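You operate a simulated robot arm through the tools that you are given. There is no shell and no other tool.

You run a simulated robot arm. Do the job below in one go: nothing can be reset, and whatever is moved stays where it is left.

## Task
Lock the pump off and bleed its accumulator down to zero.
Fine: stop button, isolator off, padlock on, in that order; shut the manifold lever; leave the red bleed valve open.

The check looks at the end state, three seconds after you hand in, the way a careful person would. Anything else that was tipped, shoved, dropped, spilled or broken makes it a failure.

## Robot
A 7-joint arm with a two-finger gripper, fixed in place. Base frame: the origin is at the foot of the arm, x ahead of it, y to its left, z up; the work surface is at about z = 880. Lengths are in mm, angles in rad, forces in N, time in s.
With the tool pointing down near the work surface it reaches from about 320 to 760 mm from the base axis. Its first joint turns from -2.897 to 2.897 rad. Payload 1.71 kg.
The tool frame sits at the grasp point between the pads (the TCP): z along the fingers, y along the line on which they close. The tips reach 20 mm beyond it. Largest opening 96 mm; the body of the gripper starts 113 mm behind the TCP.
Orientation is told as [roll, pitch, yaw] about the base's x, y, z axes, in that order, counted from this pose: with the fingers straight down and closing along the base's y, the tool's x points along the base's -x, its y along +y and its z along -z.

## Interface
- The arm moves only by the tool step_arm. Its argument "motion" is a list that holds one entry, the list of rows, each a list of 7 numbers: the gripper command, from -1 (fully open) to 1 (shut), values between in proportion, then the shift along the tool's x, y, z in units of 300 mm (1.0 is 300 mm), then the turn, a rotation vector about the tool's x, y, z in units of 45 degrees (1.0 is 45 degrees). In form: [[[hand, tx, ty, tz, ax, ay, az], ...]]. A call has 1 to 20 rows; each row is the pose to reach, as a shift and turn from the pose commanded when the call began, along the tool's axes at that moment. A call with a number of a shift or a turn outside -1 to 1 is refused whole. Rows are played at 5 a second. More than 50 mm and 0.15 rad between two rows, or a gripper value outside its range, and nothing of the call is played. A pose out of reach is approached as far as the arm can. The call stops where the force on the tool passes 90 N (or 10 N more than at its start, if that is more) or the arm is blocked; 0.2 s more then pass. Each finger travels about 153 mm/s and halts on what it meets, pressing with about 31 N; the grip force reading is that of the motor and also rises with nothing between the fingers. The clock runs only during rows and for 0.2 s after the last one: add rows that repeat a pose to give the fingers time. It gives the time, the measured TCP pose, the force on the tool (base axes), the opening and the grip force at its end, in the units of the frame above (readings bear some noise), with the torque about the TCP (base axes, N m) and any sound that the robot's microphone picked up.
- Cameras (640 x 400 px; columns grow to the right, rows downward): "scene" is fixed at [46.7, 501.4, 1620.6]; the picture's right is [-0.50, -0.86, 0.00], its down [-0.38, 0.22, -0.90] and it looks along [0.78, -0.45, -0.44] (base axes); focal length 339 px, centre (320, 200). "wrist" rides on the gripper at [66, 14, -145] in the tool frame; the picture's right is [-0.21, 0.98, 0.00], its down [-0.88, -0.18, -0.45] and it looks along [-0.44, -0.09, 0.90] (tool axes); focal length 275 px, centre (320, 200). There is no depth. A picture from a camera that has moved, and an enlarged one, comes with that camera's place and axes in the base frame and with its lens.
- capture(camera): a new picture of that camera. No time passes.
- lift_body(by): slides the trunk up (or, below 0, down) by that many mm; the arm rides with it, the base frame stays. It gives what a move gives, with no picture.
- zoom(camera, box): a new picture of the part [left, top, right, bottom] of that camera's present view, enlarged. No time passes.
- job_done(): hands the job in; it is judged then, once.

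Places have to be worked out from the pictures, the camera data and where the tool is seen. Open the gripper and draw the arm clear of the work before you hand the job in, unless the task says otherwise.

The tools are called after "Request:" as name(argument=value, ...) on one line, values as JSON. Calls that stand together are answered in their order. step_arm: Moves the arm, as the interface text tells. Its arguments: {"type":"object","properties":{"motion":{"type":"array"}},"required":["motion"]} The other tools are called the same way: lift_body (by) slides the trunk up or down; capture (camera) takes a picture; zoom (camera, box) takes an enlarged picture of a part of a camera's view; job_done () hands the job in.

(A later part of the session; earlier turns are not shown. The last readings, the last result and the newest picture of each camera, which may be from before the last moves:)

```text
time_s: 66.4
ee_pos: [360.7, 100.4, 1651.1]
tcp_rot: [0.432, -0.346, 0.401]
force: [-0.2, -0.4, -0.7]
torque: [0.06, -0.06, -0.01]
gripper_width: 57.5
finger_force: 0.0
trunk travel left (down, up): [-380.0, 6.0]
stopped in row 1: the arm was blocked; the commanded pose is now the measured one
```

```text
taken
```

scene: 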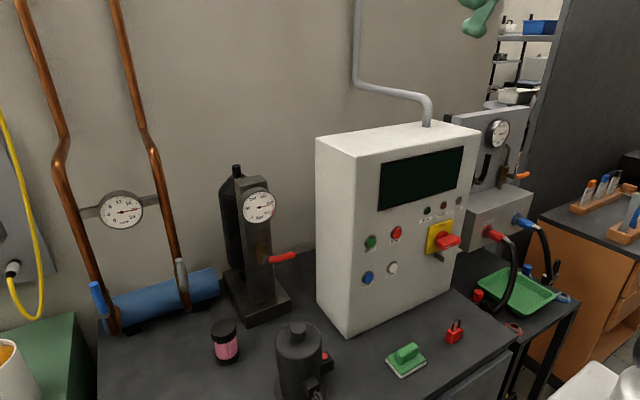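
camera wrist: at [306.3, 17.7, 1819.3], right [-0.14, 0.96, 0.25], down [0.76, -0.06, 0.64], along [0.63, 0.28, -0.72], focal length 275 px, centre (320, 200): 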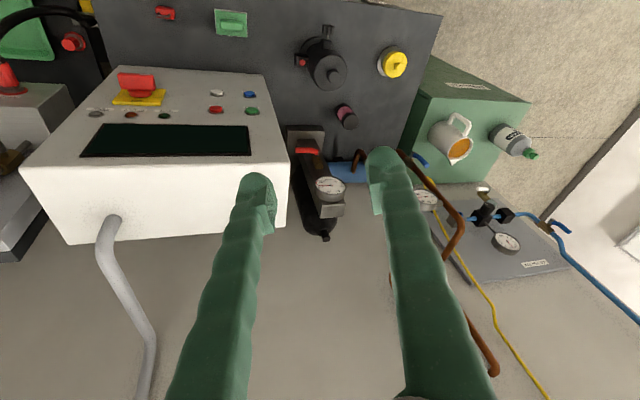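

It's still coasting. I'll hold until it stops.

Request:
step_arm(motion=[[[-0.2, 0, 0, 0, 0, 0, 0], [-0.2, 0, 0, 0, 0, 0, 0], [-0.2, 0, 0, 0, 0, 0, 0], [-0.2, 0, 0, 0, 0, 0, 0]]])

Request:
step_arm(motion=[[[-0.2, 0, 0, 0, 0, 0, 0], [-0.2, 0, 0, 0, 0, 0, 0], [-0.2, 0, 0, 0, 0, 0, 0], [-0.2, 0, 0, 0, 0, 0, 0]]])

Request:
step_arm(motion=[[[-0.2, 0, 0, 0, 0, 0, 0], [-0.2, 0, 0, 0, 0, 0, 0], [-0.2, 0, 0, 0, 0, 0, 0], [-0.2, 0, 0, 0, 0, 0, 0]]])

Request:
capture(camera="scene")

```text
time_s: 66.7
ee_pos: [330.0, 110.1, 1665.0]
tcp_rot: [0.45, -0.402, 0.478]
force: [-0.7, 0.3, 0.4]
torque: [-0.04, -0.06, -0.04]
gripper_width: 57.8
finger_force: 0.1
trunk travel left (down, up): [-380.0, 6.0]
stopped in row 1: the arm was blocked; the commanded pose is now the measured one
```

```text
time_s: 67.0
ee_pos: [298.1, 115.8, 1676.7]
tcp_rot: [0.454, -0.451, 0.544]
force: [-1.3, -0.2, 0.4]
torque: [0.01, -0.04, -0.03]
gripper_width: 57.6
finger_force: 0.2
trunk travel left (down, up): [-380.0, 6.0]
stopped in row 1: the arm was blocked; the commanded pose is now the measured one
```

```text
time_s: 68.0
ee_pos: [300.5, 116.7, 1675.6]
tcp_rot: [0.451, -0.446, 0.542]
force: [0.2, 0.1, 0.3]
torque: [-0.01, -0.03, 0.0]
gripper_width: 57.7
finger_force: 0.1
trunk travel left (down, up): [-380.0, 6.0]
```

```text
taken
```

scene: 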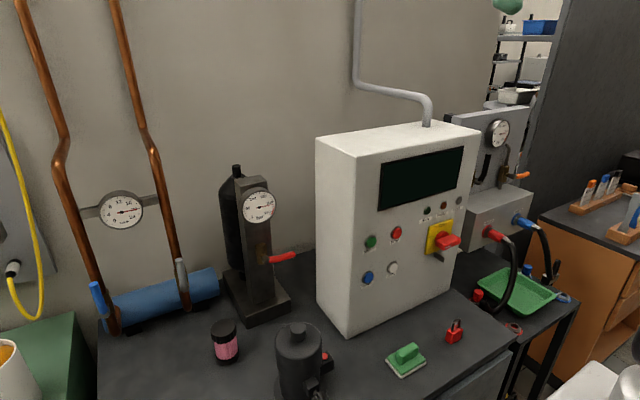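

I now think the wrist camera hits the forearm when the wrist folds past about 150°; the elbow swung to the right during the horizontal work. I'll lower the trunk 240 mm so the scene camera can see the arm, and check where the elbow is.

Request:
lift_body(by=-240)

Request:
capture(camera="scene")

```text
time_s: 70.5
ee_pos: [302.3, 116.2, 1434.7]
tcp_rot: [0.452, -0.441, 0.535]
force: [0.5, -1.1, -0.5]
torque: [0.01, 0.02, -0.03]
gripper_width: 57.5
finger_force: 0.1
trunk travel left (down, up): [-140.0, 246.0]
```

```text
taken
```

scene: 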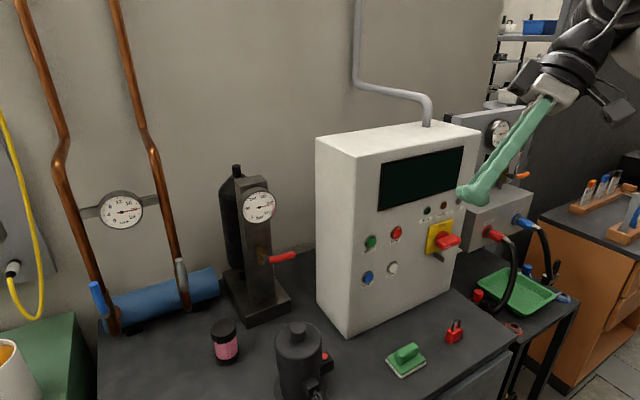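

The elbow is still out of view. I'll bring the tool to a forward-pointing pose high above the cabinet, around (500, -96, 1552) with pitch about -1.0, which keeps the wrist well open.

Request:
step_arm(motion=[[[-0.2, -0.022, -0.046, -0.041, 0.061, -0.051, 0.022], [-0.2, -0.044, -0.092, -0.082, 0.123, -0.101, 0.045], [-0.2, -0.067, -0.137, -0.122, 0.184, -0.152, 0.067], [-0.2, -0.089, -0.183, -0.163, 0.245, -0.203, 0.089], [-0.2, -0.111, -0.229, -0.204, 0.306, -0.253, 0.112], [-0.2, -0.133, -0.275, -0.245, 0.368, -0.304, 0.134], [-0.2, -0.155, -0.321, -0.286, 0.429, -0.355, 0.156], [-0.2, -0.178, -0.367, -0.327, 0.49, -0.405, 0.179], [-0.2, -0.2, -0.412, -0.367, 0.551, -0.456, 0.201], [-0.2, -0.222, -0.458, -0.408, 0.613, -0.507, 0.223], [-0.2, -0.244, -0.504, -0.449, 0.674, -0.558, 0.246], [-0.2, -0.266, -0.55, -0.49, 0.735, -0.608, 0.268], [-0.2, -0.288, -0.596, -0.531, 0.796, -0.659, 0.29], [-0.2, -0.311, -0.641, -0.571, 0.858, -0.71, 0.313], [-0.2, -0.333, -0.687, -0.612, 0.919, -0.76, 0.335], [-0.2, -0.355, -0.733, -0.653, 0.98, -0.811, 0.357], [-0.2, -0.355, -0.733, -0.653, 0.98, -0.811, 0.357]]])

Request:
capture(camera="scene")

```text
time_s: 74.1
ee_pos: [492.1, -113.7, 1548.6]
tcp_rot: [-0.012, -0.978, -0.039]
force: [-0.3, 0.3, 0.5]
torque: [0.01, -0.02, -0.01]
gripper_width: 57.5
finger_force: 0.1
trunk travel left (down, up): [-140.0, 246.0]
```

```text
taken
```

scene: 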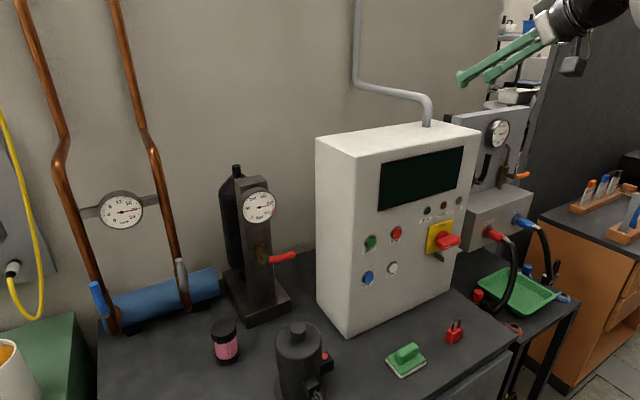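

That went smoothly: (492, -114, 1549), tool forward and down, no side roll. Now I'll descend in stages while watching for tripping and the forearm's direction.

Request:
step_arm(motion=[[[-0.2, 0.048, 0.01, 0.024, 0, 0.013, 0], [-0.2, 0.096, 0.02, 0.049, 0, 0.025, 0], [-0.2, 0.144, 0.03, 0.073, 0, 0.038, 0], [-0.2, 0.192, 0.04, 0.097, 0, 0.051, 0], [-0.2, 0.24, 0.05, 0.122, 0, 0.064, 0], [-0.2, 0.288, 0.06, 0.146, 0, 0.076, 0], [-0.2, 0.336, 0.07, 0.17, 0, 0.089, 0], [-0.2, 0.384, 0.08, 0.194, 0, 0.102, 0], [-0.2, 0.432, 0.09, 0.219, 0, 0.114, 0], [-0.2, 0.48, 0.1, 0.243, 0, 0.127, 0], [-0.2, 0.48, 0.1, 0.243, 0, 0.127, 0]]])

Request:
capture(camera="scene")

```text
time_s: 76.7
ee_pos: [507.9, -30.2, 1340.8]
tcp_rot: [0.121, -0.782, 0.043]
force: [-0.1, -1.3, -0.1]
torque: [0.12, -0.02, 0.09]
gripper_width: 57.7
finger_force: 0.1
trunk travel left (down, up): [-140.0, 246.0]
stopped in row 11: the arm was blocked; the commanded pose is now the measured one
```

```text
taken
```

scene: 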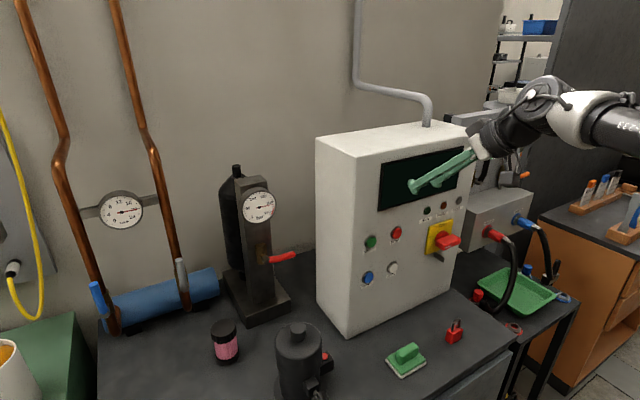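

It overshot to (508, -30, 1341) but touched nothing. I'll hold and let it settle before going on.

Request:
step_arm(motion=[[[-0.2, 0, 0, 0, 0, 0, 0], [-0.2, 0, 0, 0, 0, 0, 0], [-0.2, 0, 0, 0, 0, 0, 0], [-0.2, 0, 0, 0, 0, 0, 0]]])

Request:
capture(camera="scene")

```text
time_s: 77.9
ee_pos: [499.3, -25.8, 1325.4]
tcp_rot: [0.158, -0.755, 0.036]
force: [-0.9, 0.4, 0.5]
torque: [-0.02, -0.04, -0.02]
gripper_width: 57.5
finger_force: 0.1
trunk travel left (down, up): [-140.0, 246.0]
stopped in row 4: the arm was blocked; the commanded pose is now the measured one
```

```text
taken
```

scene: 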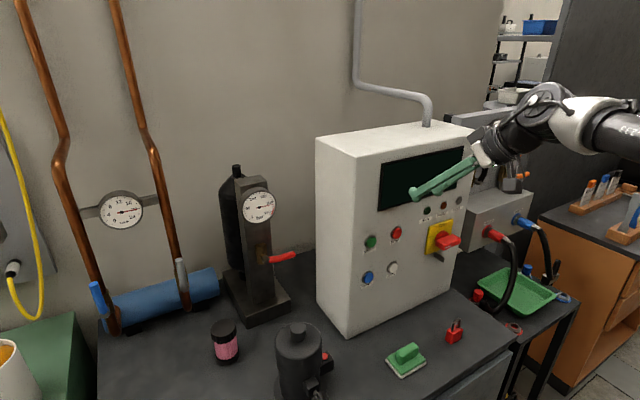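

Holding once more to see whether it settles.

Request:
step_arm(motion=[[[-0.2, 0, 0, 0, 0, 0, 0], [-0.2, 0, 0, 0, 0, 0, 0], [-0.2, 0, 0, 0, 0, 0, 0], [-0.2, 0, 0, 0, 0, 0, 0], [-0.2, 0, 0, 0, 0, 0, 0]]])

Request:
step_arm(motion=[[[-0.2, 0, 0, 0, 0, 0, 0], [-0.2, 0, 0, 0, 0, 0, 0], [-0.2, 0, 0, 0, 0, 0, 0], [-0.2, 0, 0, 0, 0, 0, 0], [-0.2, 0, 0, 0, 0, 0, 0]]])

Request:
capture(camera="scene")

```text
time_s: 79.1
ee_pos: [499.0, -22.1, 1323.9]
tcp_rot: [0.157, -0.748, 0.04]
force: [-0.1, -1.2, 0.0]
torque: [-0.03, -0.03, 0.01]
gripper_width: 57.4
finger_force: 0.1
trunk travel left (down, up): [-140.0, 246.0]
```

```text
time_s: 80.3
ee_pos: [498.0, -22.7, 1325.9]
tcp_rot: [0.156, -0.75, 0.041]
force: [0.5, -0.7, 0.2]
torque: [0.07, -0.01, 0.03]
gripper_width: 57.7
finger_force: 0.1
trunk travel left (down, up): [-140.0, 246.0]
```

```text
taken
```

scene: 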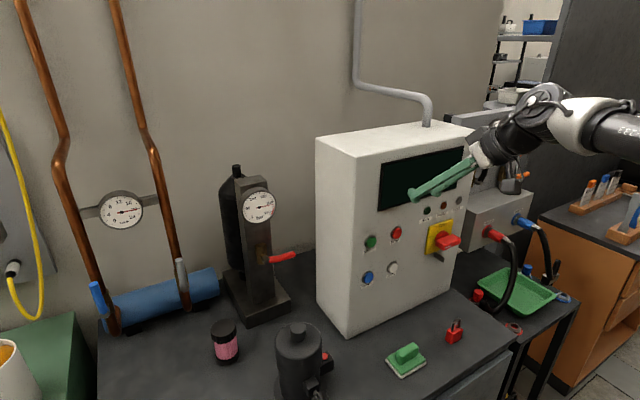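

Settled at (498, -22, 1325). I'll move gently back toward a start-like posture, around (448, -40, 1290) with pitch -0.4 and no roll, over many small rows.

Request:
step_arm(motion=[[[-0.2, 0.013, -0.003, -0.002, 0.015, 0.028, 0.004], [-0.2, 0.025, -0.006, -0.005, 0.029, 0.056, 0.009], [-0.2, 0.038, -0.009, -0.007, 0.044, 0.084, 0.013], [-0.2, 0.051, -0.012, -0.01, 0.058, 0.112, 0.018], [-0.2, 0.063, -0.015, -0.012, 0.073, 0.139, 0.022], [-0.2, 0.076, -0.018, -0.014, 0.087, 0.167, 0.027], [-0.2, 0.089, -0.021, -0.017, 0.102, 0.195, 0.031], [-0.2, 0.102, -0.024, -0.019, 0.117, 0.223, 0.036], [-0.2, 0.114, -0.027, -0.021, 0.131, 0.251, 0.04], [-0.2, 0.127, -0.03, -0.024, 0.146, 0.279, 0.044], [-0.2, 0.14, -0.033, -0.026, 0.16, 0.307, 0.049], [-0.2, 0.152, -0.036, -0.029, 0.175, 0.335, 0.053], [-0.2, 0.165, -0.039, -0.031, 0.189, 0.362, 0.058], [-0.2, 0.178, -0.042, -0.033, 0.204, 0.39, 0.062], [-0.2, 0.19, -0.045, -0.036, 0.218, 0.418, 0.067], [-0.2, 0.203, -0.048, -0.038, 0.233, 0.446, 0.071], [-0.2, 0.203, -0.048, -0.038, 0.233, 0.446, 0.071]]])

Request:
capture(camera="scene")

```text
time_s: 82.4
ee_pos: [463.6, 17.6, 1291.8]
tcp_rot: [0.116, -0.523, 0.141]
force: [0.5, -0.5, -0.6]
torque: [-0.03, -0.02, 0.01]
gripper_width: 57.8
finger_force: 0.0
trunk travel left (down, up): [-140.0, 246.0]
stopped in row 10: the arm was blocked; the commanded pose is now the measured one
```

```text
taken
```

scene: 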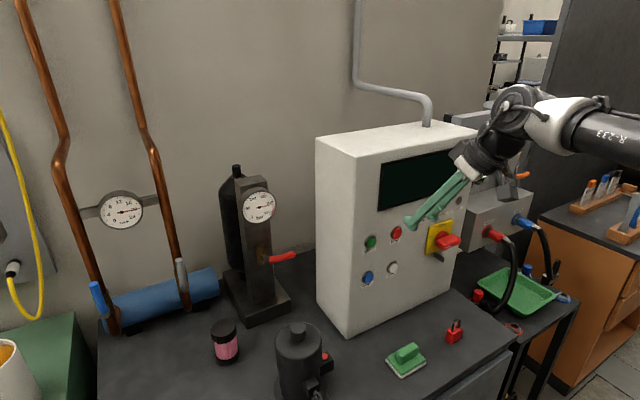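

Good progress: (464, 18, 1292), pitch -0.52. I'll settle, then continue toward straight down with y≈-40.

Request:
step_arm(motion=[[[-0.2, 0, 0, 0, 0, 0, 0], [-0.2, 0, 0, 0, 0, 0, 0], [-0.2, 0, 0, 0, 0, 0, 0], [-0.2, 0, 0, 0, 0, 0, 0]]])

Request:
step_arm(motion=[[[-0.2, 0, 0, 0, 0, 0, 0], [-0.2, 0, 0, 0, 0, 0, 0], [-0.2, 0, 0, 0, 0, 0, 0], [-0.2, 0, 0, 0, 0, 0, 0]]])

```text
time_s: 83.4
ee_pos: [462.3, 18.9, 1290.6]
tcp_rot: [0.116, -0.515, 0.137]
force: [-0.2, 0.6, -0.6]
torque: [0.0, 0.0, -0.02]
gripper_width: 57.4
finger_force: 0.1
trunk travel left (down, up): [-140.0, 246.0]
```

```text
time_s: 84.4
ee_pos: [463.6, 17.1, 1290.0]
tcp_rot: [0.115, -0.519, 0.139]
force: [0.1, 1.0, 0.0]
torque: [0.0, 0.0, 0.02]
gripper_width: 57.6
finger_force: 0.0
trunk travel left (down, up): [-140.0, 246.0]
```

Stable. I'll un-tilt further with rotation only, in a short call so I can see how it tracks.

Request:
step_arm(motion=[[[-0.2, 0, 0, 0, 0, 0.03, 0], [-0.2, 0, 0, 0, 0, 0.06, 0], [-0.2, 0, 0, 0, 0, 0.09, 0], [-0.2, 0, 0, 0, 0, 0.12, 0], [-0.2, 0, 0, 0, 0, 0.15, 0], [-0.2, 0, 0, 0, 0, 0.15, 0]]])

Request:
step_arm(motion=[[[-0.2, 0, 0, 0, 0, 0.03, 0], [-0.2, 0, 0, 0, 0, 0.06, 0], [-0.2, 0, 0, 0, 0, 0.09, 0], [-0.2, 0, 0, 0, 0, 0.12, 0], [-0.2, 0, 0, 0, 0, 0.15, 0], [-0.2, 0, 0, 0, 0, 0.15, 0]]])

Request:
capture(camera="scene")

```text
time_s: 85.8
ee_pos: [457.9, 21.2, 1302.7]
tcp_rot: [0.093, -0.427, 0.158]
force: [0.6, 0.2, 0.1]
torque: [-0.08, 0.03, 0.0]
gripper_width: 57.7
finger_force: 0.1
trunk travel left (down, up): [-140.0, 246.0]
```

```text
time_s: 87.1
ee_pos: [440.8, -0.8, 1325.6]
tcp_rot: [0.091, -0.365, 0.131]
force: [-0.8, 0.1, -0.2]
torque: [0.01, -0.02, 0.02]
gripper_width: 57.6
finger_force: 0.0
trunk travel left (down, up): [-140.0, 246.0]
stopped in row 6: the arm was blocked; the commanded pose is now the measured one
```

```text
taken
```

scene: 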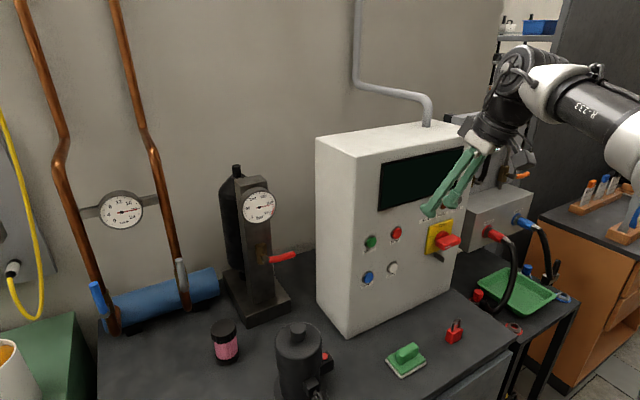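

The tool pose tracks only partly, so the elbow is still on the wrong side. I'll raise the trunk and then reach low relative to the shoulder; there the shoulder limit should push the elbow back up.

Request:
lift_body(by=240)

Request:
step_arm(motion=[[[-0.2, 0, 0, 0, 0, 0, 0], [-0.2, 0, 0, 0, 0, 0, 0], [-0.2, 0, 0, 0, 0, 0, 0]]])

```text
time_s: 87.5
ee_pos: [425.7, -24.1, 1332.4]
tcp_rot: [0.155, -0.382, 0.091]
force: [-0.6, -0.5, 0.3]
torque: [0.11, -0.07, 0.08]
gripper_width: 57.8
finger_force: 0.0
trunk travel left (down, up): [-141.0, 244.0]
stopped: the arm was blocked; the commanded pose is now the measured one
```

```text
time_s: 88.3
ee_pos: [427.6, -17.7, 1326.6]
tcp_rot: [0.158, -0.372, 0.097]
force: [-0.4, 0.5, -0.8]
torque: [-0.04, -0.03, -0.03]
gripper_width: 57.5
finger_force: 0.1
trunk travel left (down, up): [-141.0, 244.0]
```

The lift tripped on leftover motion, and the arm has now settled at (428, -18, 1327). Raising the trunk again.

Request:
lift_body(by=240)

Request:
step_arm(motion=[[[-0.2, 0, 0, 0, 0, 0, 0], [-0.2, 0, 0, 0, 0, 0, 0], [-0.2, 0, 0, 0, 0, 0, 0]]])

```text
time_s: 90.5
ee_pos: [409.0, -42.8, 1568.3]
tcp_rot: [0.237, -0.389, 0.06]
force: [-0.8, -0.9, 0.7]
torque: [0.12, -0.05, 0.01]
gripper_width: 57.4
finger_force: 0.0
trunk travel left (down, up): [-378.0, 8.0]
stopped: the arm was blocked; the commanded pose is now the measured one
```

```text
time_s: 91.3
ee_pos: [412.3, -39.9, 1563.0]
tcp_rot: [0.238, -0.383, 0.065]
force: [0.1, -0.6, -0.9]
torque: [0.02, 0.02, 0.01]
gripper_width: 57.7
finger_force: 0.0
trunk travel left (down, up): [-378.0, 8.0]
```

Settled with trunk +78 at (412, -40, 1563). Now descending 260 mm without changing orientation.

Request:
step_arm(motion=[[[-0.2, 0.005, -0.01, 0.025, 0, 0, 0], [-0.2, 0.015, -0.03, 0.07, 0, 0, 0], [-0.2, 0.026, -0.05, 0.116, 0, 0, 0], [-0.2, 0.036, -0.07, 0.162, 0, 0, 0], [-0.2, 0.046, -0.089, 0.208, 0, 0, 0], [-0.2, 0.056, -0.109, 0.254, 0, 0, 0], [-0.2, 0.066, -0.128, 0.3, 0, 0, 0], [-0.2, 0.077, -0.148, 0.346, 0, 0, 0], [-0.2, 0.087, -0.168, 0.392, 0, 0, 0], [-0.2, 0.097, -0.187, 0.438, 0, 0, 0], [-0.2, 0.107, -0.207, 0.484, 0, 0, 0], [-0.2, 0.117, -0.226, 0.53, 0, 0, 0], [-0.2, 0.128, -0.246, 0.576, 0, 0, 0], [-0.2, 0.138, -0.265, 0.622, 0, 0, 0], [-0.2, 0.148, -0.285, 0.668, 0, 0, 0], [-0.2, 0.158, -0.304, 0.713, 0, 0, 0], [-0.2, 0.168, -0.324, 0.759, 0, 0, 0], [-0.2, 0.178, -0.343, 0.804, 0, 0, 0], [-0.2, 0.178, -0.343, 0.804, 0, 0, 0]]])

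Request:
capture(camera="scene")

```text
time_s: 95.3
ee_pos: [460.2, -76.2, 1314.2]
tcp_rot: [0.167, -0.389, 0.093]
force: [-0.4, -0.7, 0.1]
torque: [0.01, -0.03, -0.01]
gripper_width: 57.5
finger_force: 0.2
trunk travel left (down, up): [-378.0, 8.0]
```

```text
taken
```

scene: 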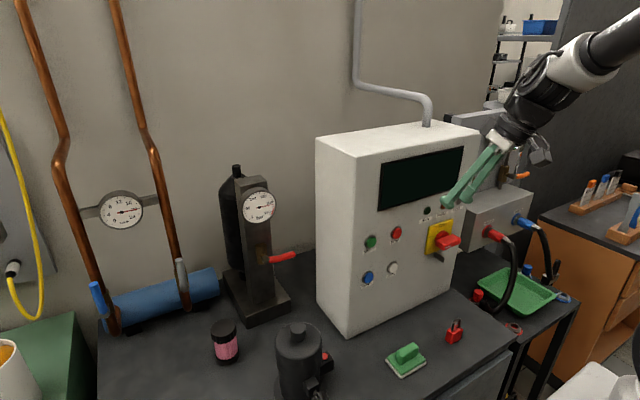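

That worked: the forearm now comes from above, with the elbow up, and the whole call played. Now I'll move to above and in front of the padlock at about (425, -139, 1090), pitch -0.6, yaw matched.

Request:
step_arm(motion=[[[-0.2, 0.026, -0.019, 0.037, 0.019, -0.017, 0.012], [-0.2, 0.051, -0.038, 0.075, 0.037, -0.034, 0.023], [-0.2, 0.077, -0.057, 0.112, 0.056, -0.05, 0.035], [-0.2, 0.102, -0.076, 0.149, 0.075, -0.067, 0.047], [-0.2, 0.128, -0.094, 0.187, 0.093, -0.084, 0.058], [-0.2, 0.153, -0.113, 0.224, 0.112, -0.101, 0.07], [-0.2, 0.179, -0.132, 0.261, 0.131, -0.118, 0.082], [-0.2, 0.205, -0.151, 0.299, 0.15, -0.135, 0.094], [-0.2, 0.23, -0.17, 0.336, 0.168, -0.151, 0.105], [-0.2, 0.256, -0.189, 0.373, 0.187, -0.168, 0.117], [-0.2, 0.281, -0.208, 0.41, 0.206, -0.185, 0.129], [-0.2, 0.307, -0.227, 0.448, 0.224, -0.202, 0.14], [-0.2, 0.332, -0.245, 0.485, 0.243, -0.219, 0.152], [-0.2, 0.358, -0.264, 0.522, 0.262, -0.235, 0.164], [-0.2, 0.383, -0.283, 0.56, 0.28, -0.252, 0.175], [-0.2, 0.409, -0.302, 0.597, 0.299, -0.269, 0.187], [-0.2, 0.409, -0.302, 0.597, 0.299, -0.269, 0.187]]])

Request:
capture(camera="wrist")

Request:
capture(camera="scene")

```text
time_s: 98.9
ee_pos: [430.1, -142.8, 1092.7]
tcp_rot: [0.012, -0.595, -0.09]
force: [0.6, 0.7, -0.7]
torque: [-0.02, -0.02, 0.0]
gripper_width: 57.6
finger_force: 0.1
trunk travel left (down, up): [-378.0, 8.0]
```

```text
taken
camera wrist: at [295.2, -118.8, 1174.8], right [0.25, 0.96, 0.13], down [0.46, -0.23, 0.86], along [0.85, -0.16, -0.5], focal length 275 px, centre (320, 200)
```

wrist: 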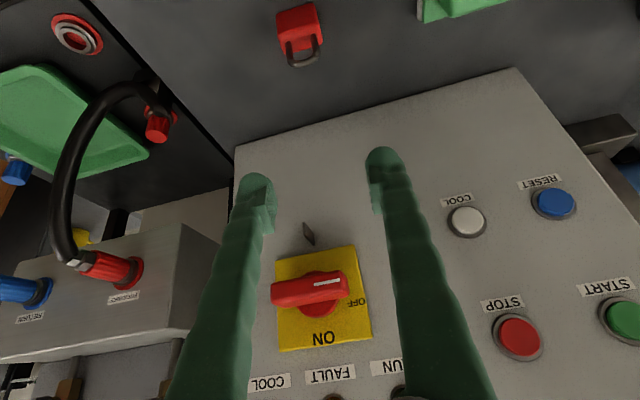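

```text
taken
```

scene: 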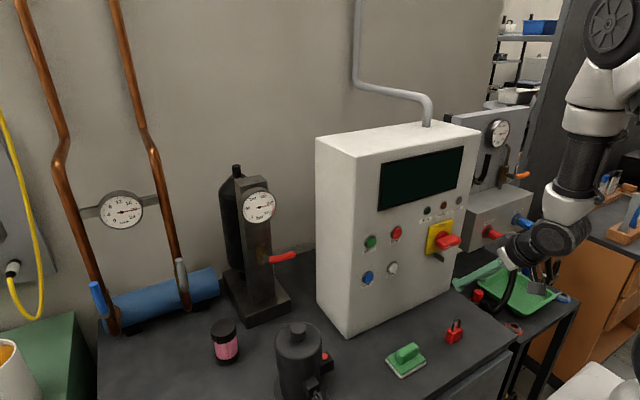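

Excellent: the elbow is up and we're at (430, -143, 1093) as intended. Zooming on the padlock.

Request:
zoom(camera="wrist", box=[260, 0, 340, 70])

```text
5.71 times, centred on (300, 35) of wrist
camera zoom: at [295.2, -118.8, 1174.8], right [0.25, 0.96, 0.13], down [0.46, -0.23, 0.86], along [0.85, -0.16, -0.5], focal length 1573 px, centre (434, 1143)
```

zoom: 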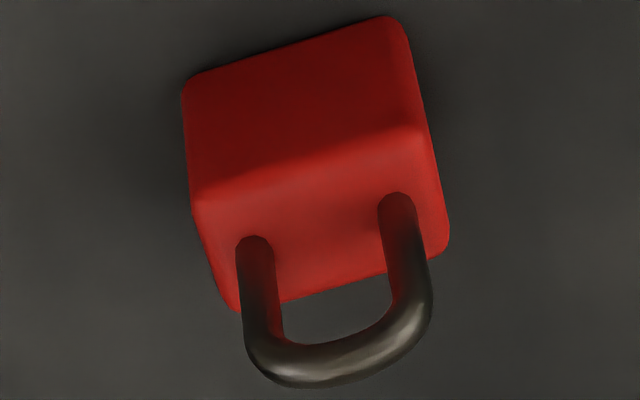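

Padlock refined: body centre ≈ (441, -140.5), yaw ≈ -0.06, bottom on the bench at 880. I'll go to a pre-grasp point 60 mm back along the tool axis, with the fingers opened to about 65 mm.

Request:
step_arm(motion=[[[-0.35, 0.033, 0, 0.034, -0.002, 0, -0.003], [-0.35, 0.067, -0.001, 0.067, -0.004, 0, -0.006], [-0.35, 0.1, -0.001, 0.101, -0.006, 0, -0.01], [-0.35, 0.133, -0.002, 0.134, -0.008, 0, -0.013], [-0.35, 0.167, -0.002, 0.168, -0.01, 0, -0.016], [-0.35, 0.2, -0.002, 0.202, -0.013, 0, -0.019], [-0.35, 0.233, -0.003, 0.235, -0.015, 0, -0.022], [-0.35, 0.266, -0.003, 0.269, -0.017, 0, -0.026], [-0.35, 0.3, -0.004, 0.302, -0.019, 0, -0.029], [-0.35, 0.333, -0.004, 0.336, -0.021, 0, -0.032], [-0.35, 0.333, -0.004, 0.336, -0.021, 0, -0.032]]])

Request:
capture(camera="wrist")

Request:
zoom(camera="scene", box=[380, 270, 560, 380])

```text
time_s: 101.3
ee_pos: [396.7, -135.5, 951.3]
tcp_rot: [0.02, -0.586, -0.062]
force: [-1.0, -0.5, 0.0]
torque: [0.01, 0.05, 0.02]
gripper_width: 64.7
finger_force: 0.0
out of reach, approached as far as the arm can: row 2, 3, 4, 5, 6
trunk travel left (down, up): [-378.0, 8.0]
```

```text
taken
camera wrist: at [263.0, -116.8, 1035.2], right [0.22, 0.97, 0.13], down [0.47, -0.22, 0.85], along [0.85, -0.13, -0.51], focal length 275 px, centre (320, 200)
```

wrist: 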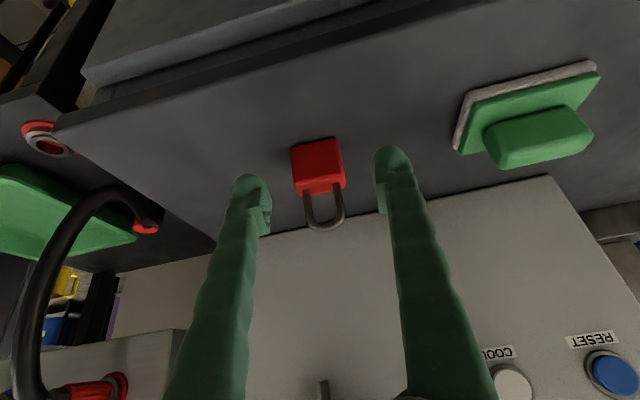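

```text
3.56 times, centred on (470, 325) of scene
camera zoom: at [46.7, 501.4, 1620.6], right [-0.5, -0.86, 0.0], down [-0.38, 0.22, -0.9], along [0.78, -0.45, -0.44], focal length 1206 px, centre (-213, -244)
```

zoom: 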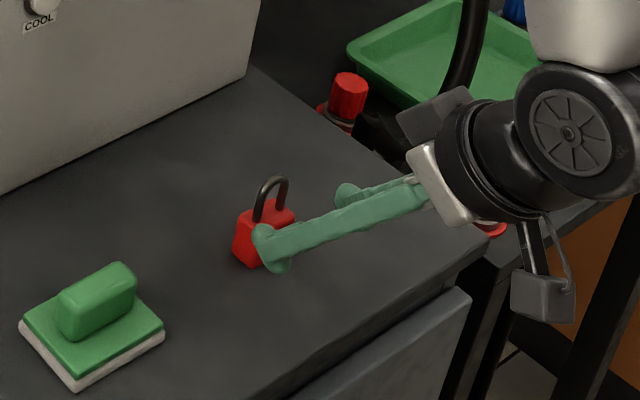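

Well lined up: the padlock sits between the fingers. I'll advance along the tool axis to TCP ≈ (438, -140.5, 906), then check.

Request:
step_arm(motion=[[[-0.35, -0.0317, -0.0123, 0.0, 0, 0, 0], [-0.35, -0.0317, -0.0123, 0.035, 0, 0, 0], [-0.35, -0.0317, -0.0123, 0.07, 0, 0, 0], [-0.35, -0.0317, -0.0123, 0.105, 0, 0, 0], [-0.35, -0.0317, -0.0123, 0.14, 0, 0, 0], [-0.35, -0.0317, -0.0123, 0.17, 0, 0, 0], [-0.35, -0.0317, -0.0123, 0.202, 0, 0, 0], [-0.35, -0.0317, -0.0123, 0.202, 0, 0, 0]]])

Request:
capture(camera="wrist")

Request:
zoom(camera="scene", box=[410, 290, 500, 360])

```text
time_s: 103.1
ee_pos: [437.7, -141.8, 907.7]
tcp_rot: [0.02, -0.585, -0.062]
force: [0.0, 0.9, -0.4]
torque: [0.02, 0.03, 0.0]
gripper_width: 65.1
finger_force: 0.0
trunk travel left (down, up): [-378.0, 8.0]
```

```text
taken
camera wrist: at [303.7, -122.3, 990.1], right [0.22, 0.97, 0.13], down [0.47, -0.22, 0.85], along [0.85, -0.13, -0.51], focal length 275 px, centre (320, 200)
```

wrist: 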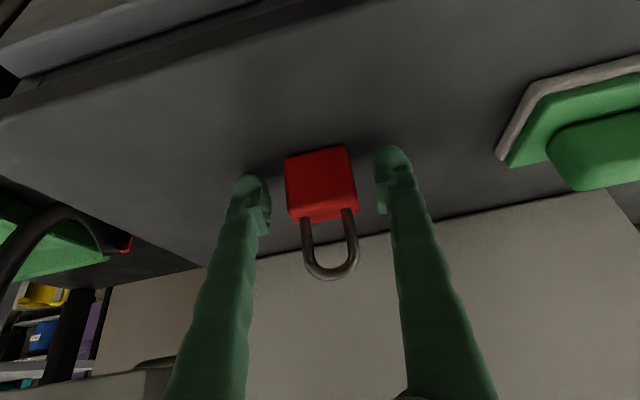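

```text
5.71 times, centred on (455, 325) of scene
camera zoom: at [46.7, 501.4, 1620.6], right [-0.5, -0.86, 0.0], down [-0.38, 0.22, -0.9], along [0.78, -0.45, -0.44], focal length 1937 px, centre (-451, -514)
```

zoom: 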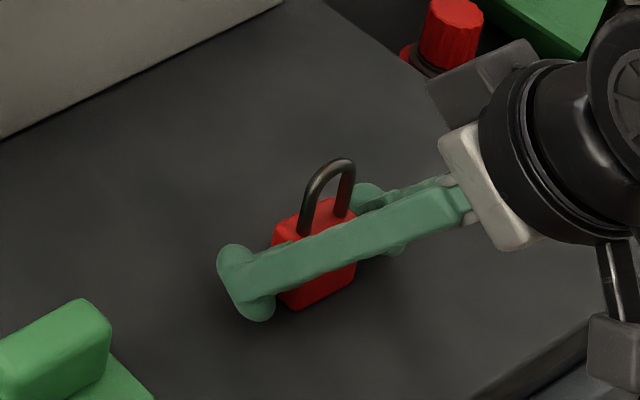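

Straddled nicely at (438, -142, 908). Closing on the padlock body now.

Request:
step_arm(motion=[[[0.0, 0, 0, 0, 0, 0, 0], [0.15, 0, 0, 0, 0, 0, 0], [0.3, 0, 0, 0, 0, 0, 0], [0.6, 0, 0, 0, 0, 0, 0], [1, 0, 0, 0, 0, 0, 0], [1, 0, 0, 0, 0, 0, 0]]])

Request:
capture(camera="wrist")

Request:
zoom(camera="scene", box=[410, 290, 500, 360])

```text
time_s: 104.5
ee_pos: [437.8, -141.8, 906.6]
tcp_rot: [0.019, -0.586, -0.062]
force: [-0.1, 0.4, 0.0]
torque: [-0.02, 0.03, 0.01]
gripper_width: 39.6
finger_force: 31.0
trunk travel left (down, up): [-378.0, 8.0]
```

```text
taken
camera wrist: at [303.6, -122.3, 990.2], right [0.22, 0.97, 0.13], down [0.47, -0.22, 0.85], along [0.85, -0.13, -0.51], focal length 275 px, centre (320, 200)
```

wrist: 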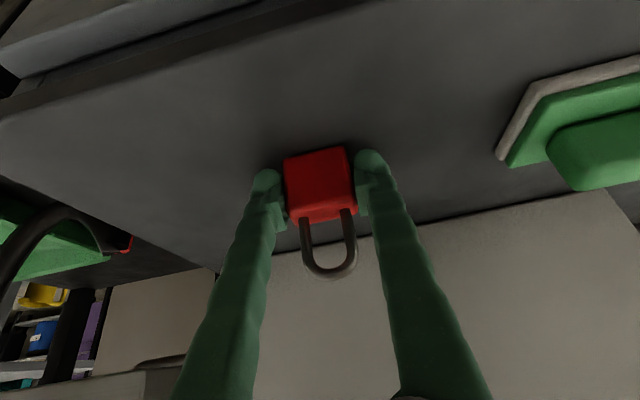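

```text
5.71 times, centred on (455, 325) of scene
camera zoom: at [46.7, 501.4, 1620.6], right [-0.5, -0.86, 0.0], down [-0.38, 0.22, -0.9], along [0.78, -0.45, -0.44], focal length 1937 px, centre (-451, -514)
```

zoom: 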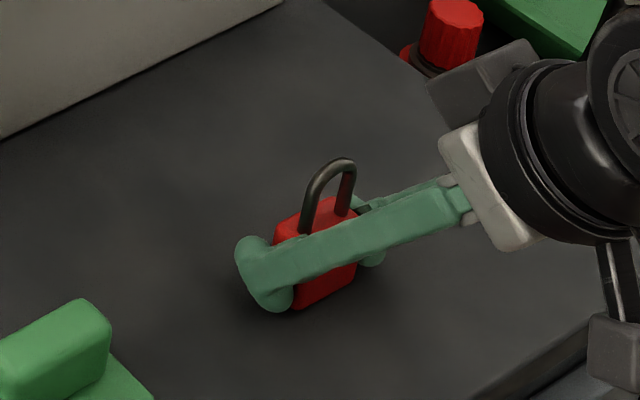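

Gripped at 39.6 mm with a steady 31 N. Lifting straight up 60 mm and checking the hold.

Request:
step_arm(motion=[[[1, -0.011, 0, -0.017, 0, 0, 0], [1, -0.028, 0.001, -0.042, 0, 0, 0], [1, -0.046, 0.001, -0.07, 0, 0, 0], [1, -0.065, 0.002, -0.097, 0, 0, 0], [1, -0.083, 0.002, -0.125, 0, 0, 0], [1, -0.1, 0.003, -0.15, 0, 0, 0], [1, -0.111, 0.003, -0.167, 0, 0, 0], [1, -0.111, 0.003, -0.167, 0, 0, 0]]])

Request:
capture(camera="wrist")

Request:
zoom(camera="scene", box=[400, 250, 530, 350])

```text
time_s: 106.3
ee_pos: [437.9, -142.3, 965.8]
tcp_rot: [0.02, -0.586, -0.064]
force: [-0.1, -0.1, -0.4]
torque: [-0.02, 0.02, 0.01]
gripper_width: 39.5
finger_force: 31.2
trunk travel left (down, up): [-378.0, 8.0]
```

```text
taken
camera wrist: at [304.9, -121.7, 1049.9], right [0.22, 0.97, 0.13], down [0.47, -0.22, 0.85], along [0.85, -0.13, -0.51], focal length 275 px, centre (320, 200)
```

wrist: 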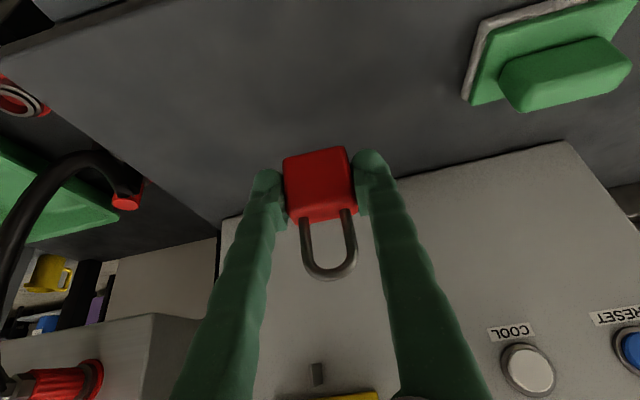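

```text
4.00 times, centred on (465, 300) of scene
camera zoom: at [46.7, 501.4, 1620.6], right [-0.5, -0.86, 0.0], down [-0.38, 0.22, -0.9], along [0.78, -0.45, -0.44], focal length 1356 px, centre (-260, -200)
```

zoom: 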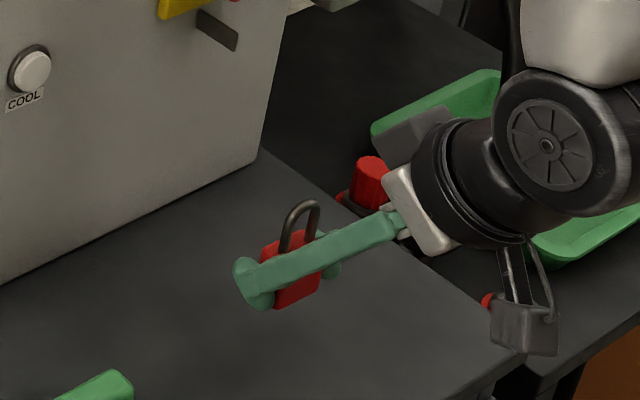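

The padlock is held firmly. I'll zoom in to measure the shackle relative to the tool.

Request:
zoom(camera="wrist", box=[270, 130, 390, 290])

Request:
zoom(camera="scene", box=[450, 295, 490, 335])

```text
2.50 times, centred on (330, 210) of wrist
camera zoom: at [304.9, -121.7, 1049.9], right [0.22, 0.97, 0.13], down [0.47, -0.22, 0.85], along [0.85, -0.13, -0.51], focal length 688 px, centre (295, 175)
```

zoom: 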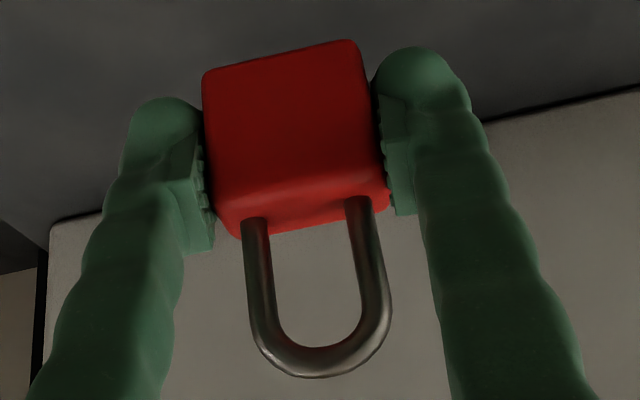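

```text
10.00 times, centred on (470, 315) of scene
camera zoom: at [46.7, 501.4, 1620.6], right [-0.5, -0.86, 0.0], down [-0.38, 0.22, -0.9], along [0.78, -0.45, -0.44], focal length 3390 px, centre (-1180, -950)
```

zoom: 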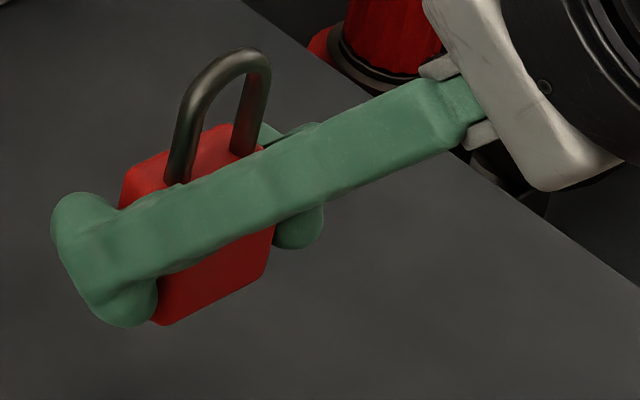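

Relative to the TCP, the shackle opening spans z +12 to +43 and sits centred in y and about 3 mm ahead in x. So hanging needs TCP ≈ (557, -185.5, 1027). First I'll go to a pre-hang point at x=515.

Request:
step_arm(motion=[[[1, -0.033, -0.013, -0.003, -0.002, 0, -0.008], [1, -0.067, -0.025, -0.005, -0.005, 0, -0.016], [1, -0.1, -0.038, -0.008, -0.007, 0, -0.025], [1, -0.133, -0.051, -0.01, -0.01, 0, -0.033], [1, -0.167, -0.064, -0.013, -0.012, 0, -0.041], [1, -0.2, -0.076, -0.016, -0.014, 0, -0.049], [1, -0.233, -0.089, -0.018, -0.017, 0, -0.057], [1, -0.266, -0.102, -0.021, -0.019, 0, -0.066], [1, -0.3, -0.114, -0.023, -0.022, 0, -0.074], [1, -0.333, -0.127, -0.026, -0.024, 0, -0.082], [1, -0.333, -0.127, -0.026, -0.024, 0, -0.082], [1, -0.333, -0.127, -0.026, -0.024, 0, -0.082]]])

Request:
capture(camera="wrist")

Request:
zoom(camera="scene", box=[400, 210, 500, 300])

```text
time_s: 108.9
ee_pos: [514.0, -184.2, 1026.3]
tcp_rot: [-0.006, -0.586, 0.016]
force: [-0.2, -0.4, -1.0]
torque: [0.0, 0.03, -0.05]
gripper_width: 39.3
finger_force: 30.9
trunk travel left (down, up): [-378.0, 8.0]
```

```text
taken
camera wrist: at [380.6, -172.8, 1109.0], right [0.16, 0.98, 0.11], down [0.49, -0.18, 0.86], along [0.86, -0.08, -0.5], focal length 275 px, centre (320, 200)
```

wrist: 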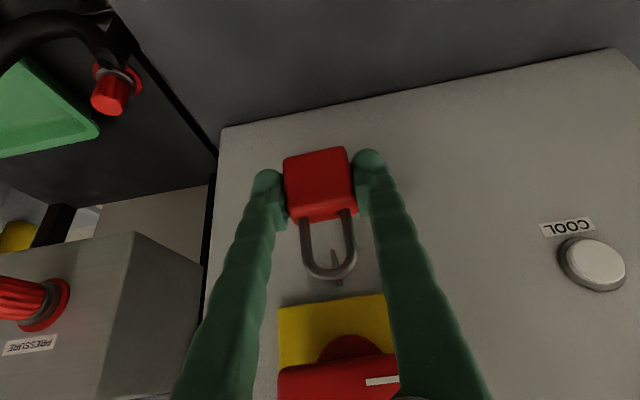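

```text
4.44 times, centred on (450, 255) of scene
camera zoom: at [46.7, 501.4, 1620.6], right [-0.5, -0.86, 0.0], down [-0.38, 0.22, -0.9], along [0.78, -0.45, -0.44], focal length 1507 px, centre (-258, -44)
```

zoom: 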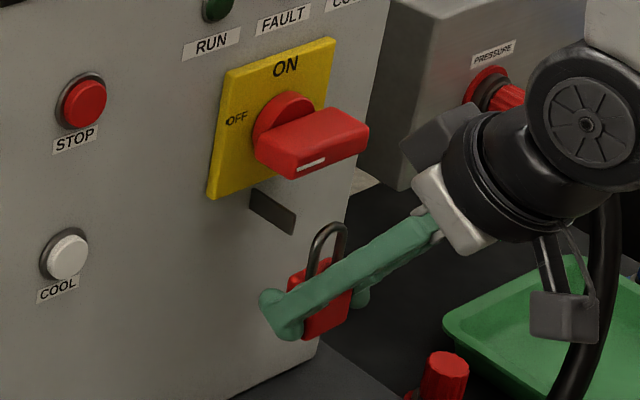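

The tab is visible through the shackle loop in the wrist view. I'll zoom to check alignment.

Request:
zoom(camera="wrist", box=[280, 190, 380, 300])

Request:
zoom(camera="scene", box=[435, 240, 490, 290])

```text
3.64 times, centred on (330, 245) of wrist
camera zoom: at [380.6, -172.8, 1109.0], right [0.16, 0.98, 0.11], down [0.49, -0.18, 0.86], along [0.86, -0.08, -0.5], focal length 1001 px, centre (284, 36)
```

zoom: 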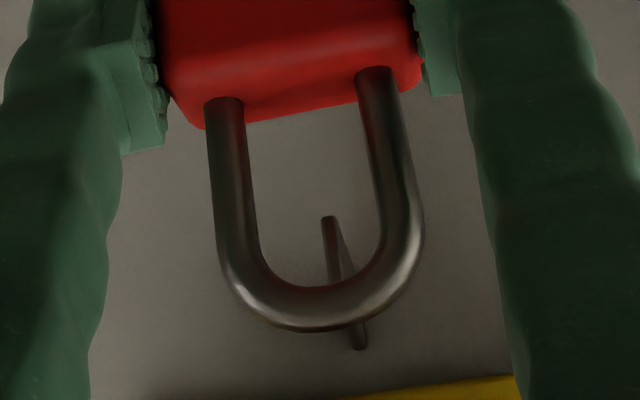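

```text
8.00 times, centred on (462, 265) of scene
camera zoom: at [46.7, 501.4, 1620.6], right [-0.5, -0.86, 0.0], down [-0.38, 0.22, -0.9], along [0.78, -0.45, -0.44], focal length 2712 px, centre (-820, -320)
```

zoom: 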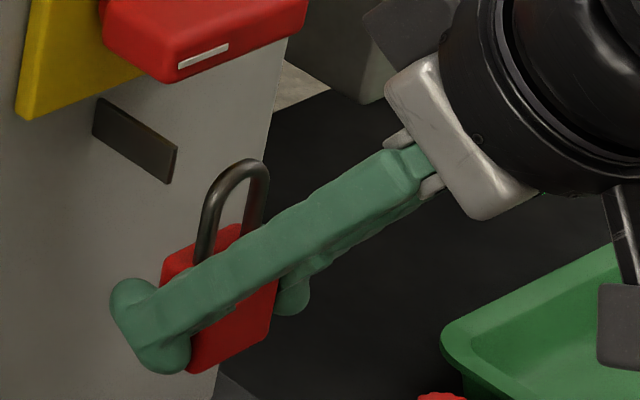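

Alignment is good: the loop spans z 1039–1070 at y≈-184 against the tab at z 1048–1063, y≈-185. Advancing 30 mm first so the tab just enters the loop.

Request:
step_arm(motion=[[[1, -0.014, -0.001, 0.009, 0, 0, 0], [1, -0.028, -0.002, 0.018, 0, 0, 0], [1, -0.042, -0.003, 0.028, 0, 0, 0], [1, -0.056, -0.004, 0.037, 0, 0, 0], [1, -0.07, -0.004, 0.046, 0, 0, 0], [1, -0.083, -0.004, 0.055, 0, 0, 0], [1, -0.083, -0.004, 0.055, 0, 0, 0]]])

Request:
zoom(camera="wrist", box=[270, 190, 400, 310])

Request:
zoom(camera="scene", box=[425, 235, 480, 285])

```text
time_s: 110.5
ee_pos: [544.0, -185.0, 1027.4]
tcp_rot: [-0.006, -0.585, 0.016]
force: [0.2, -0.5, -0.9]
torque: [0.0, -0.01, 0.01]
gripper_width: 39.4
finger_force: 31.4
trunk travel left (down, up): [-378.0, 8.0]
```

```text
3.33 times, centred on (335, 250) of wrist
camera zoom: at [409.7, -172.8, 1110.3], right [0.16, 0.98, 0.11], down [0.49, -0.18, 0.86], along [0.86, -0.08, -0.5], focal length 918 px, centre (270, 33)
```

zoom: 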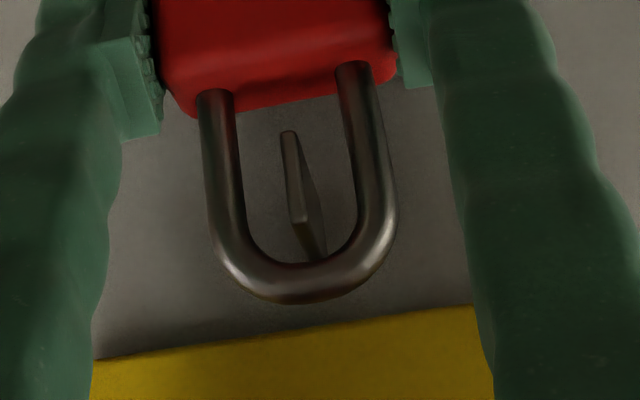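

```text
8.00 times, centred on (452, 260) of scene
camera zoom: at [46.7, 501.4, 1620.6], right [-0.5, -0.86, 0.0], down [-0.38, 0.22, -0.9], along [0.78, -0.45, -0.44], focal length 2712 px, centre (-740, -280)
```

zoom: 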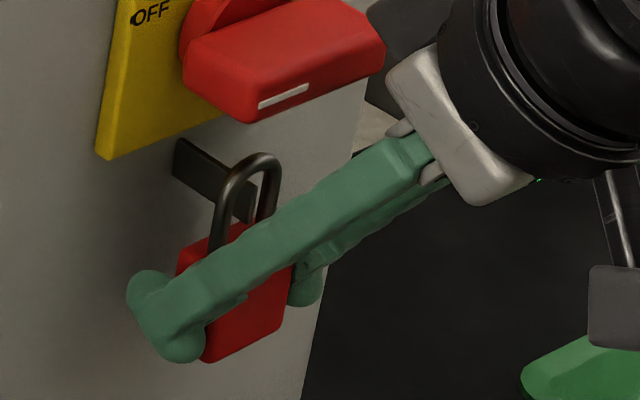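

The tab is entering the middle of the loop with no contact force. Advancing 13 mm more.

Request:
step_arm(motion=[[[1, -0.008, 0, 0.005, 0, 0, 0], [1, -0.016, 0, 0.011, 0, 0, 0], [1, -0.024, 0, 0.016, 0, 0, 0], [1, -0.032, -0.001, 0.021, 0, 0, 0], [1, -0.036, -0.001, 0.024, 0, 0, 0], [1, -0.036, -0.001, 0.024, 0, 0, 0]]])

Request:
zoom(camera="wrist", box=[250, 130, 400, 310])

Request:
zoom(camera="scene", box=[425, 235, 480, 285])

```text
time_s: 111.9
ee_pos: [557.8, -186.0, 1026.7]
tcp_rot: [-0.005, -0.585, 0.016]
force: [-0.1, 0.1, -0.6]
torque: [0.01, 0.0, -0.01]
gripper_width: 39.4
finger_force: 31.1
trunk travel left (down, up): [-378.0, 8.0]
```

```text
2.22 times, centred on (325, 220) of wrist
camera zoom: at [422.8, -173.5, 1110.2], right [0.16, 0.98, 0.11], down [0.49, -0.18, 0.86], along [0.86, -0.08, -0.5], focal length 612 px, centre (309, 156)
```

zoom: 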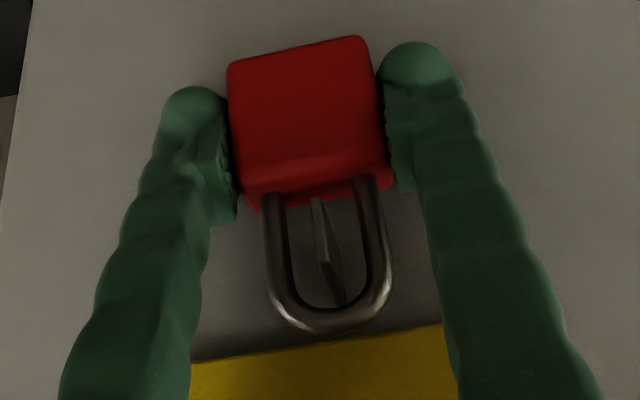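

```text
8.00 times, centred on (452, 260) of scene
camera zoom: at [46.7, 501.4, 1620.6], right [-0.5, -0.86, 0.0], down [-0.38, 0.22, -0.9], along [0.78, -0.45, -0.44], focal length 2712 px, centre (-740, -280)
```

zoom: 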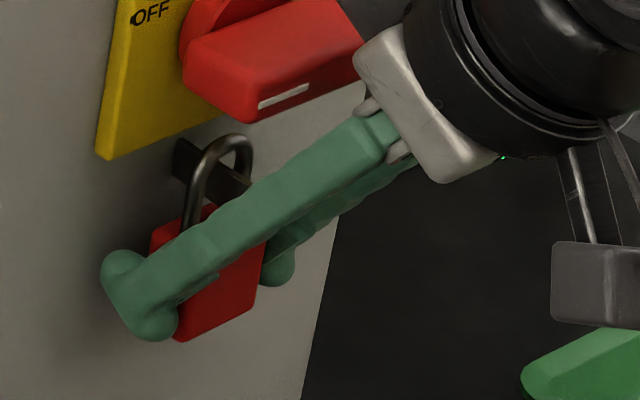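

The shackle is threaded over the tab at x≈561 with no contact force. I'll lower about 6 mm so the shackle nearly rests on the tab before releasing.

Request:
step_arm(motion=[[[1, 0.004, 0, 0.006, 0, 0, 0], [1, 0.007, 0, 0.011, 0, 0, 0], [1, 0.011, 0, 0.0167, 0, 0, 0], [1, 0.011, 0, 0.0167, 0, 0, 0]]])

Request:
zoom(camera="wrist", box=[250, 130, 400, 310])

```text
time_s: 112.9
ee_pos: [558.8, -185.9, 1020.7]
tcp_rot: [-0.005, -0.588, 0.016]
force: [0.7, -0.2, -1.4]
torque: [0.0, 0.0, -0.03]
gripper_width: 39.3
finger_force: 31.0
trunk travel left (down, up): [-378.0, 8.0]
```

```text
2.22 times, centred on (325, 220) of wrist
camera zoom: at [422.7, -173.2, 1104.2], right [0.16, 0.98, 0.11], down [0.49, -0.17, 0.86], along [0.86, -0.08, -0.5], focal length 612 px, centre (309, 156)
```

zoom: 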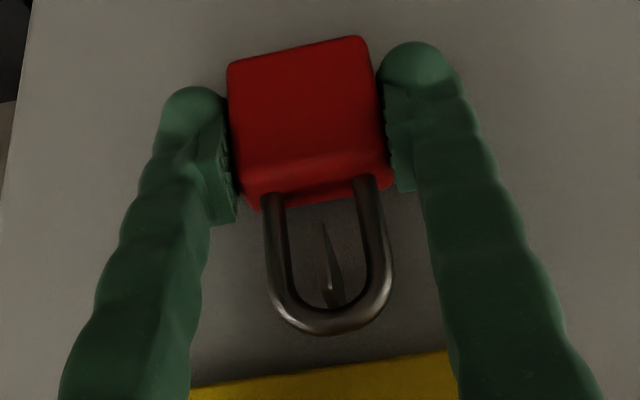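

Nearly resting. Releasing slowly, staying in place.

Request:
step_arm(motion=[[[0.19, 0, 0, 0, 0, 0, 0], [0.16, 0, 0, 0, 0, 0, 0], [0.13, 0, 0, 0, 0, 0, 0], [0.08, 0, 0, 0, 0, 0, 0], [0.0, 0, 0, 0, 0, 0, 0], [-0.1, 0, 0, 0, 0, 0, 0], [-0.2, 0, 0, 0, 0, 0, 0], [-0.2, 0, 0, 0, 0, 0, 0]]])

Request:
zoom(camera="wrist", box=[230, 110, 420, 310])

Request:
zoom(camera="scene", box=[425, 235, 480, 285])

```text
time_s: 114.7
ee_pos: [557.5, -185.1, 1021.0]
tcp_rot: [-0.005, -0.586, 0.015]
force: [-1.3, -0.5, -0.7]
torque: [0.01, 0.01, 0.0]
gripper_width: 57.6
finger_force: 0.0
trunk travel left (down, up): [-378.0, 8.0]
```

```text
2.00 times, centred on (325, 210) of wrist
camera zoom: at [422.7, -173.2, 1104.3], right [0.16, 0.98, 0.11], down [0.49, -0.17, 0.86], along [0.86, -0.08, -0.5], focal length 551 px, centre (310, 180)
```

zoom: 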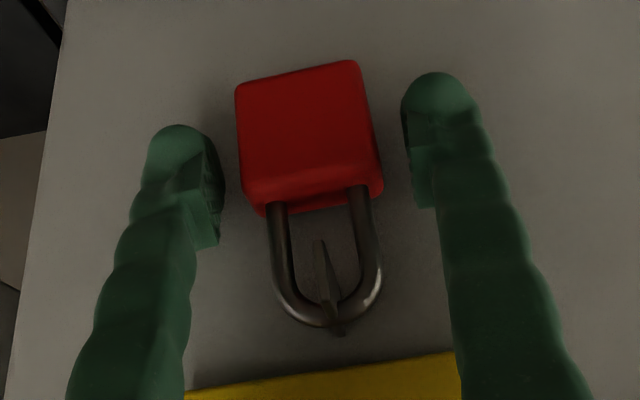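

```text
8.00 times, centred on (452, 260) of scene
camera zoom: at [46.7, 501.4, 1620.6], right [-0.5, -0.86, 0.0], down [-0.38, 0.22, -0.9], along [0.78, -0.45, -0.44], focal length 2712 px, centre (-740, -280)
```

zoom: 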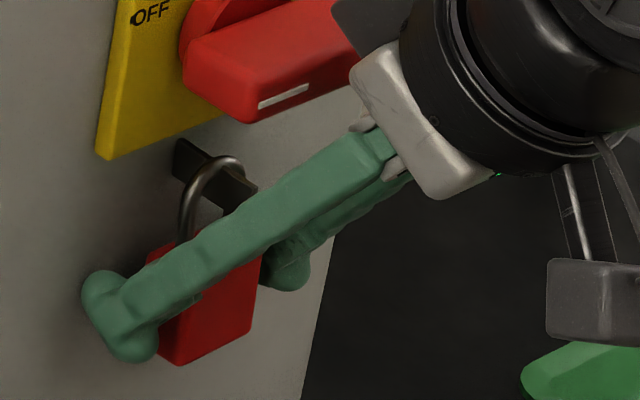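

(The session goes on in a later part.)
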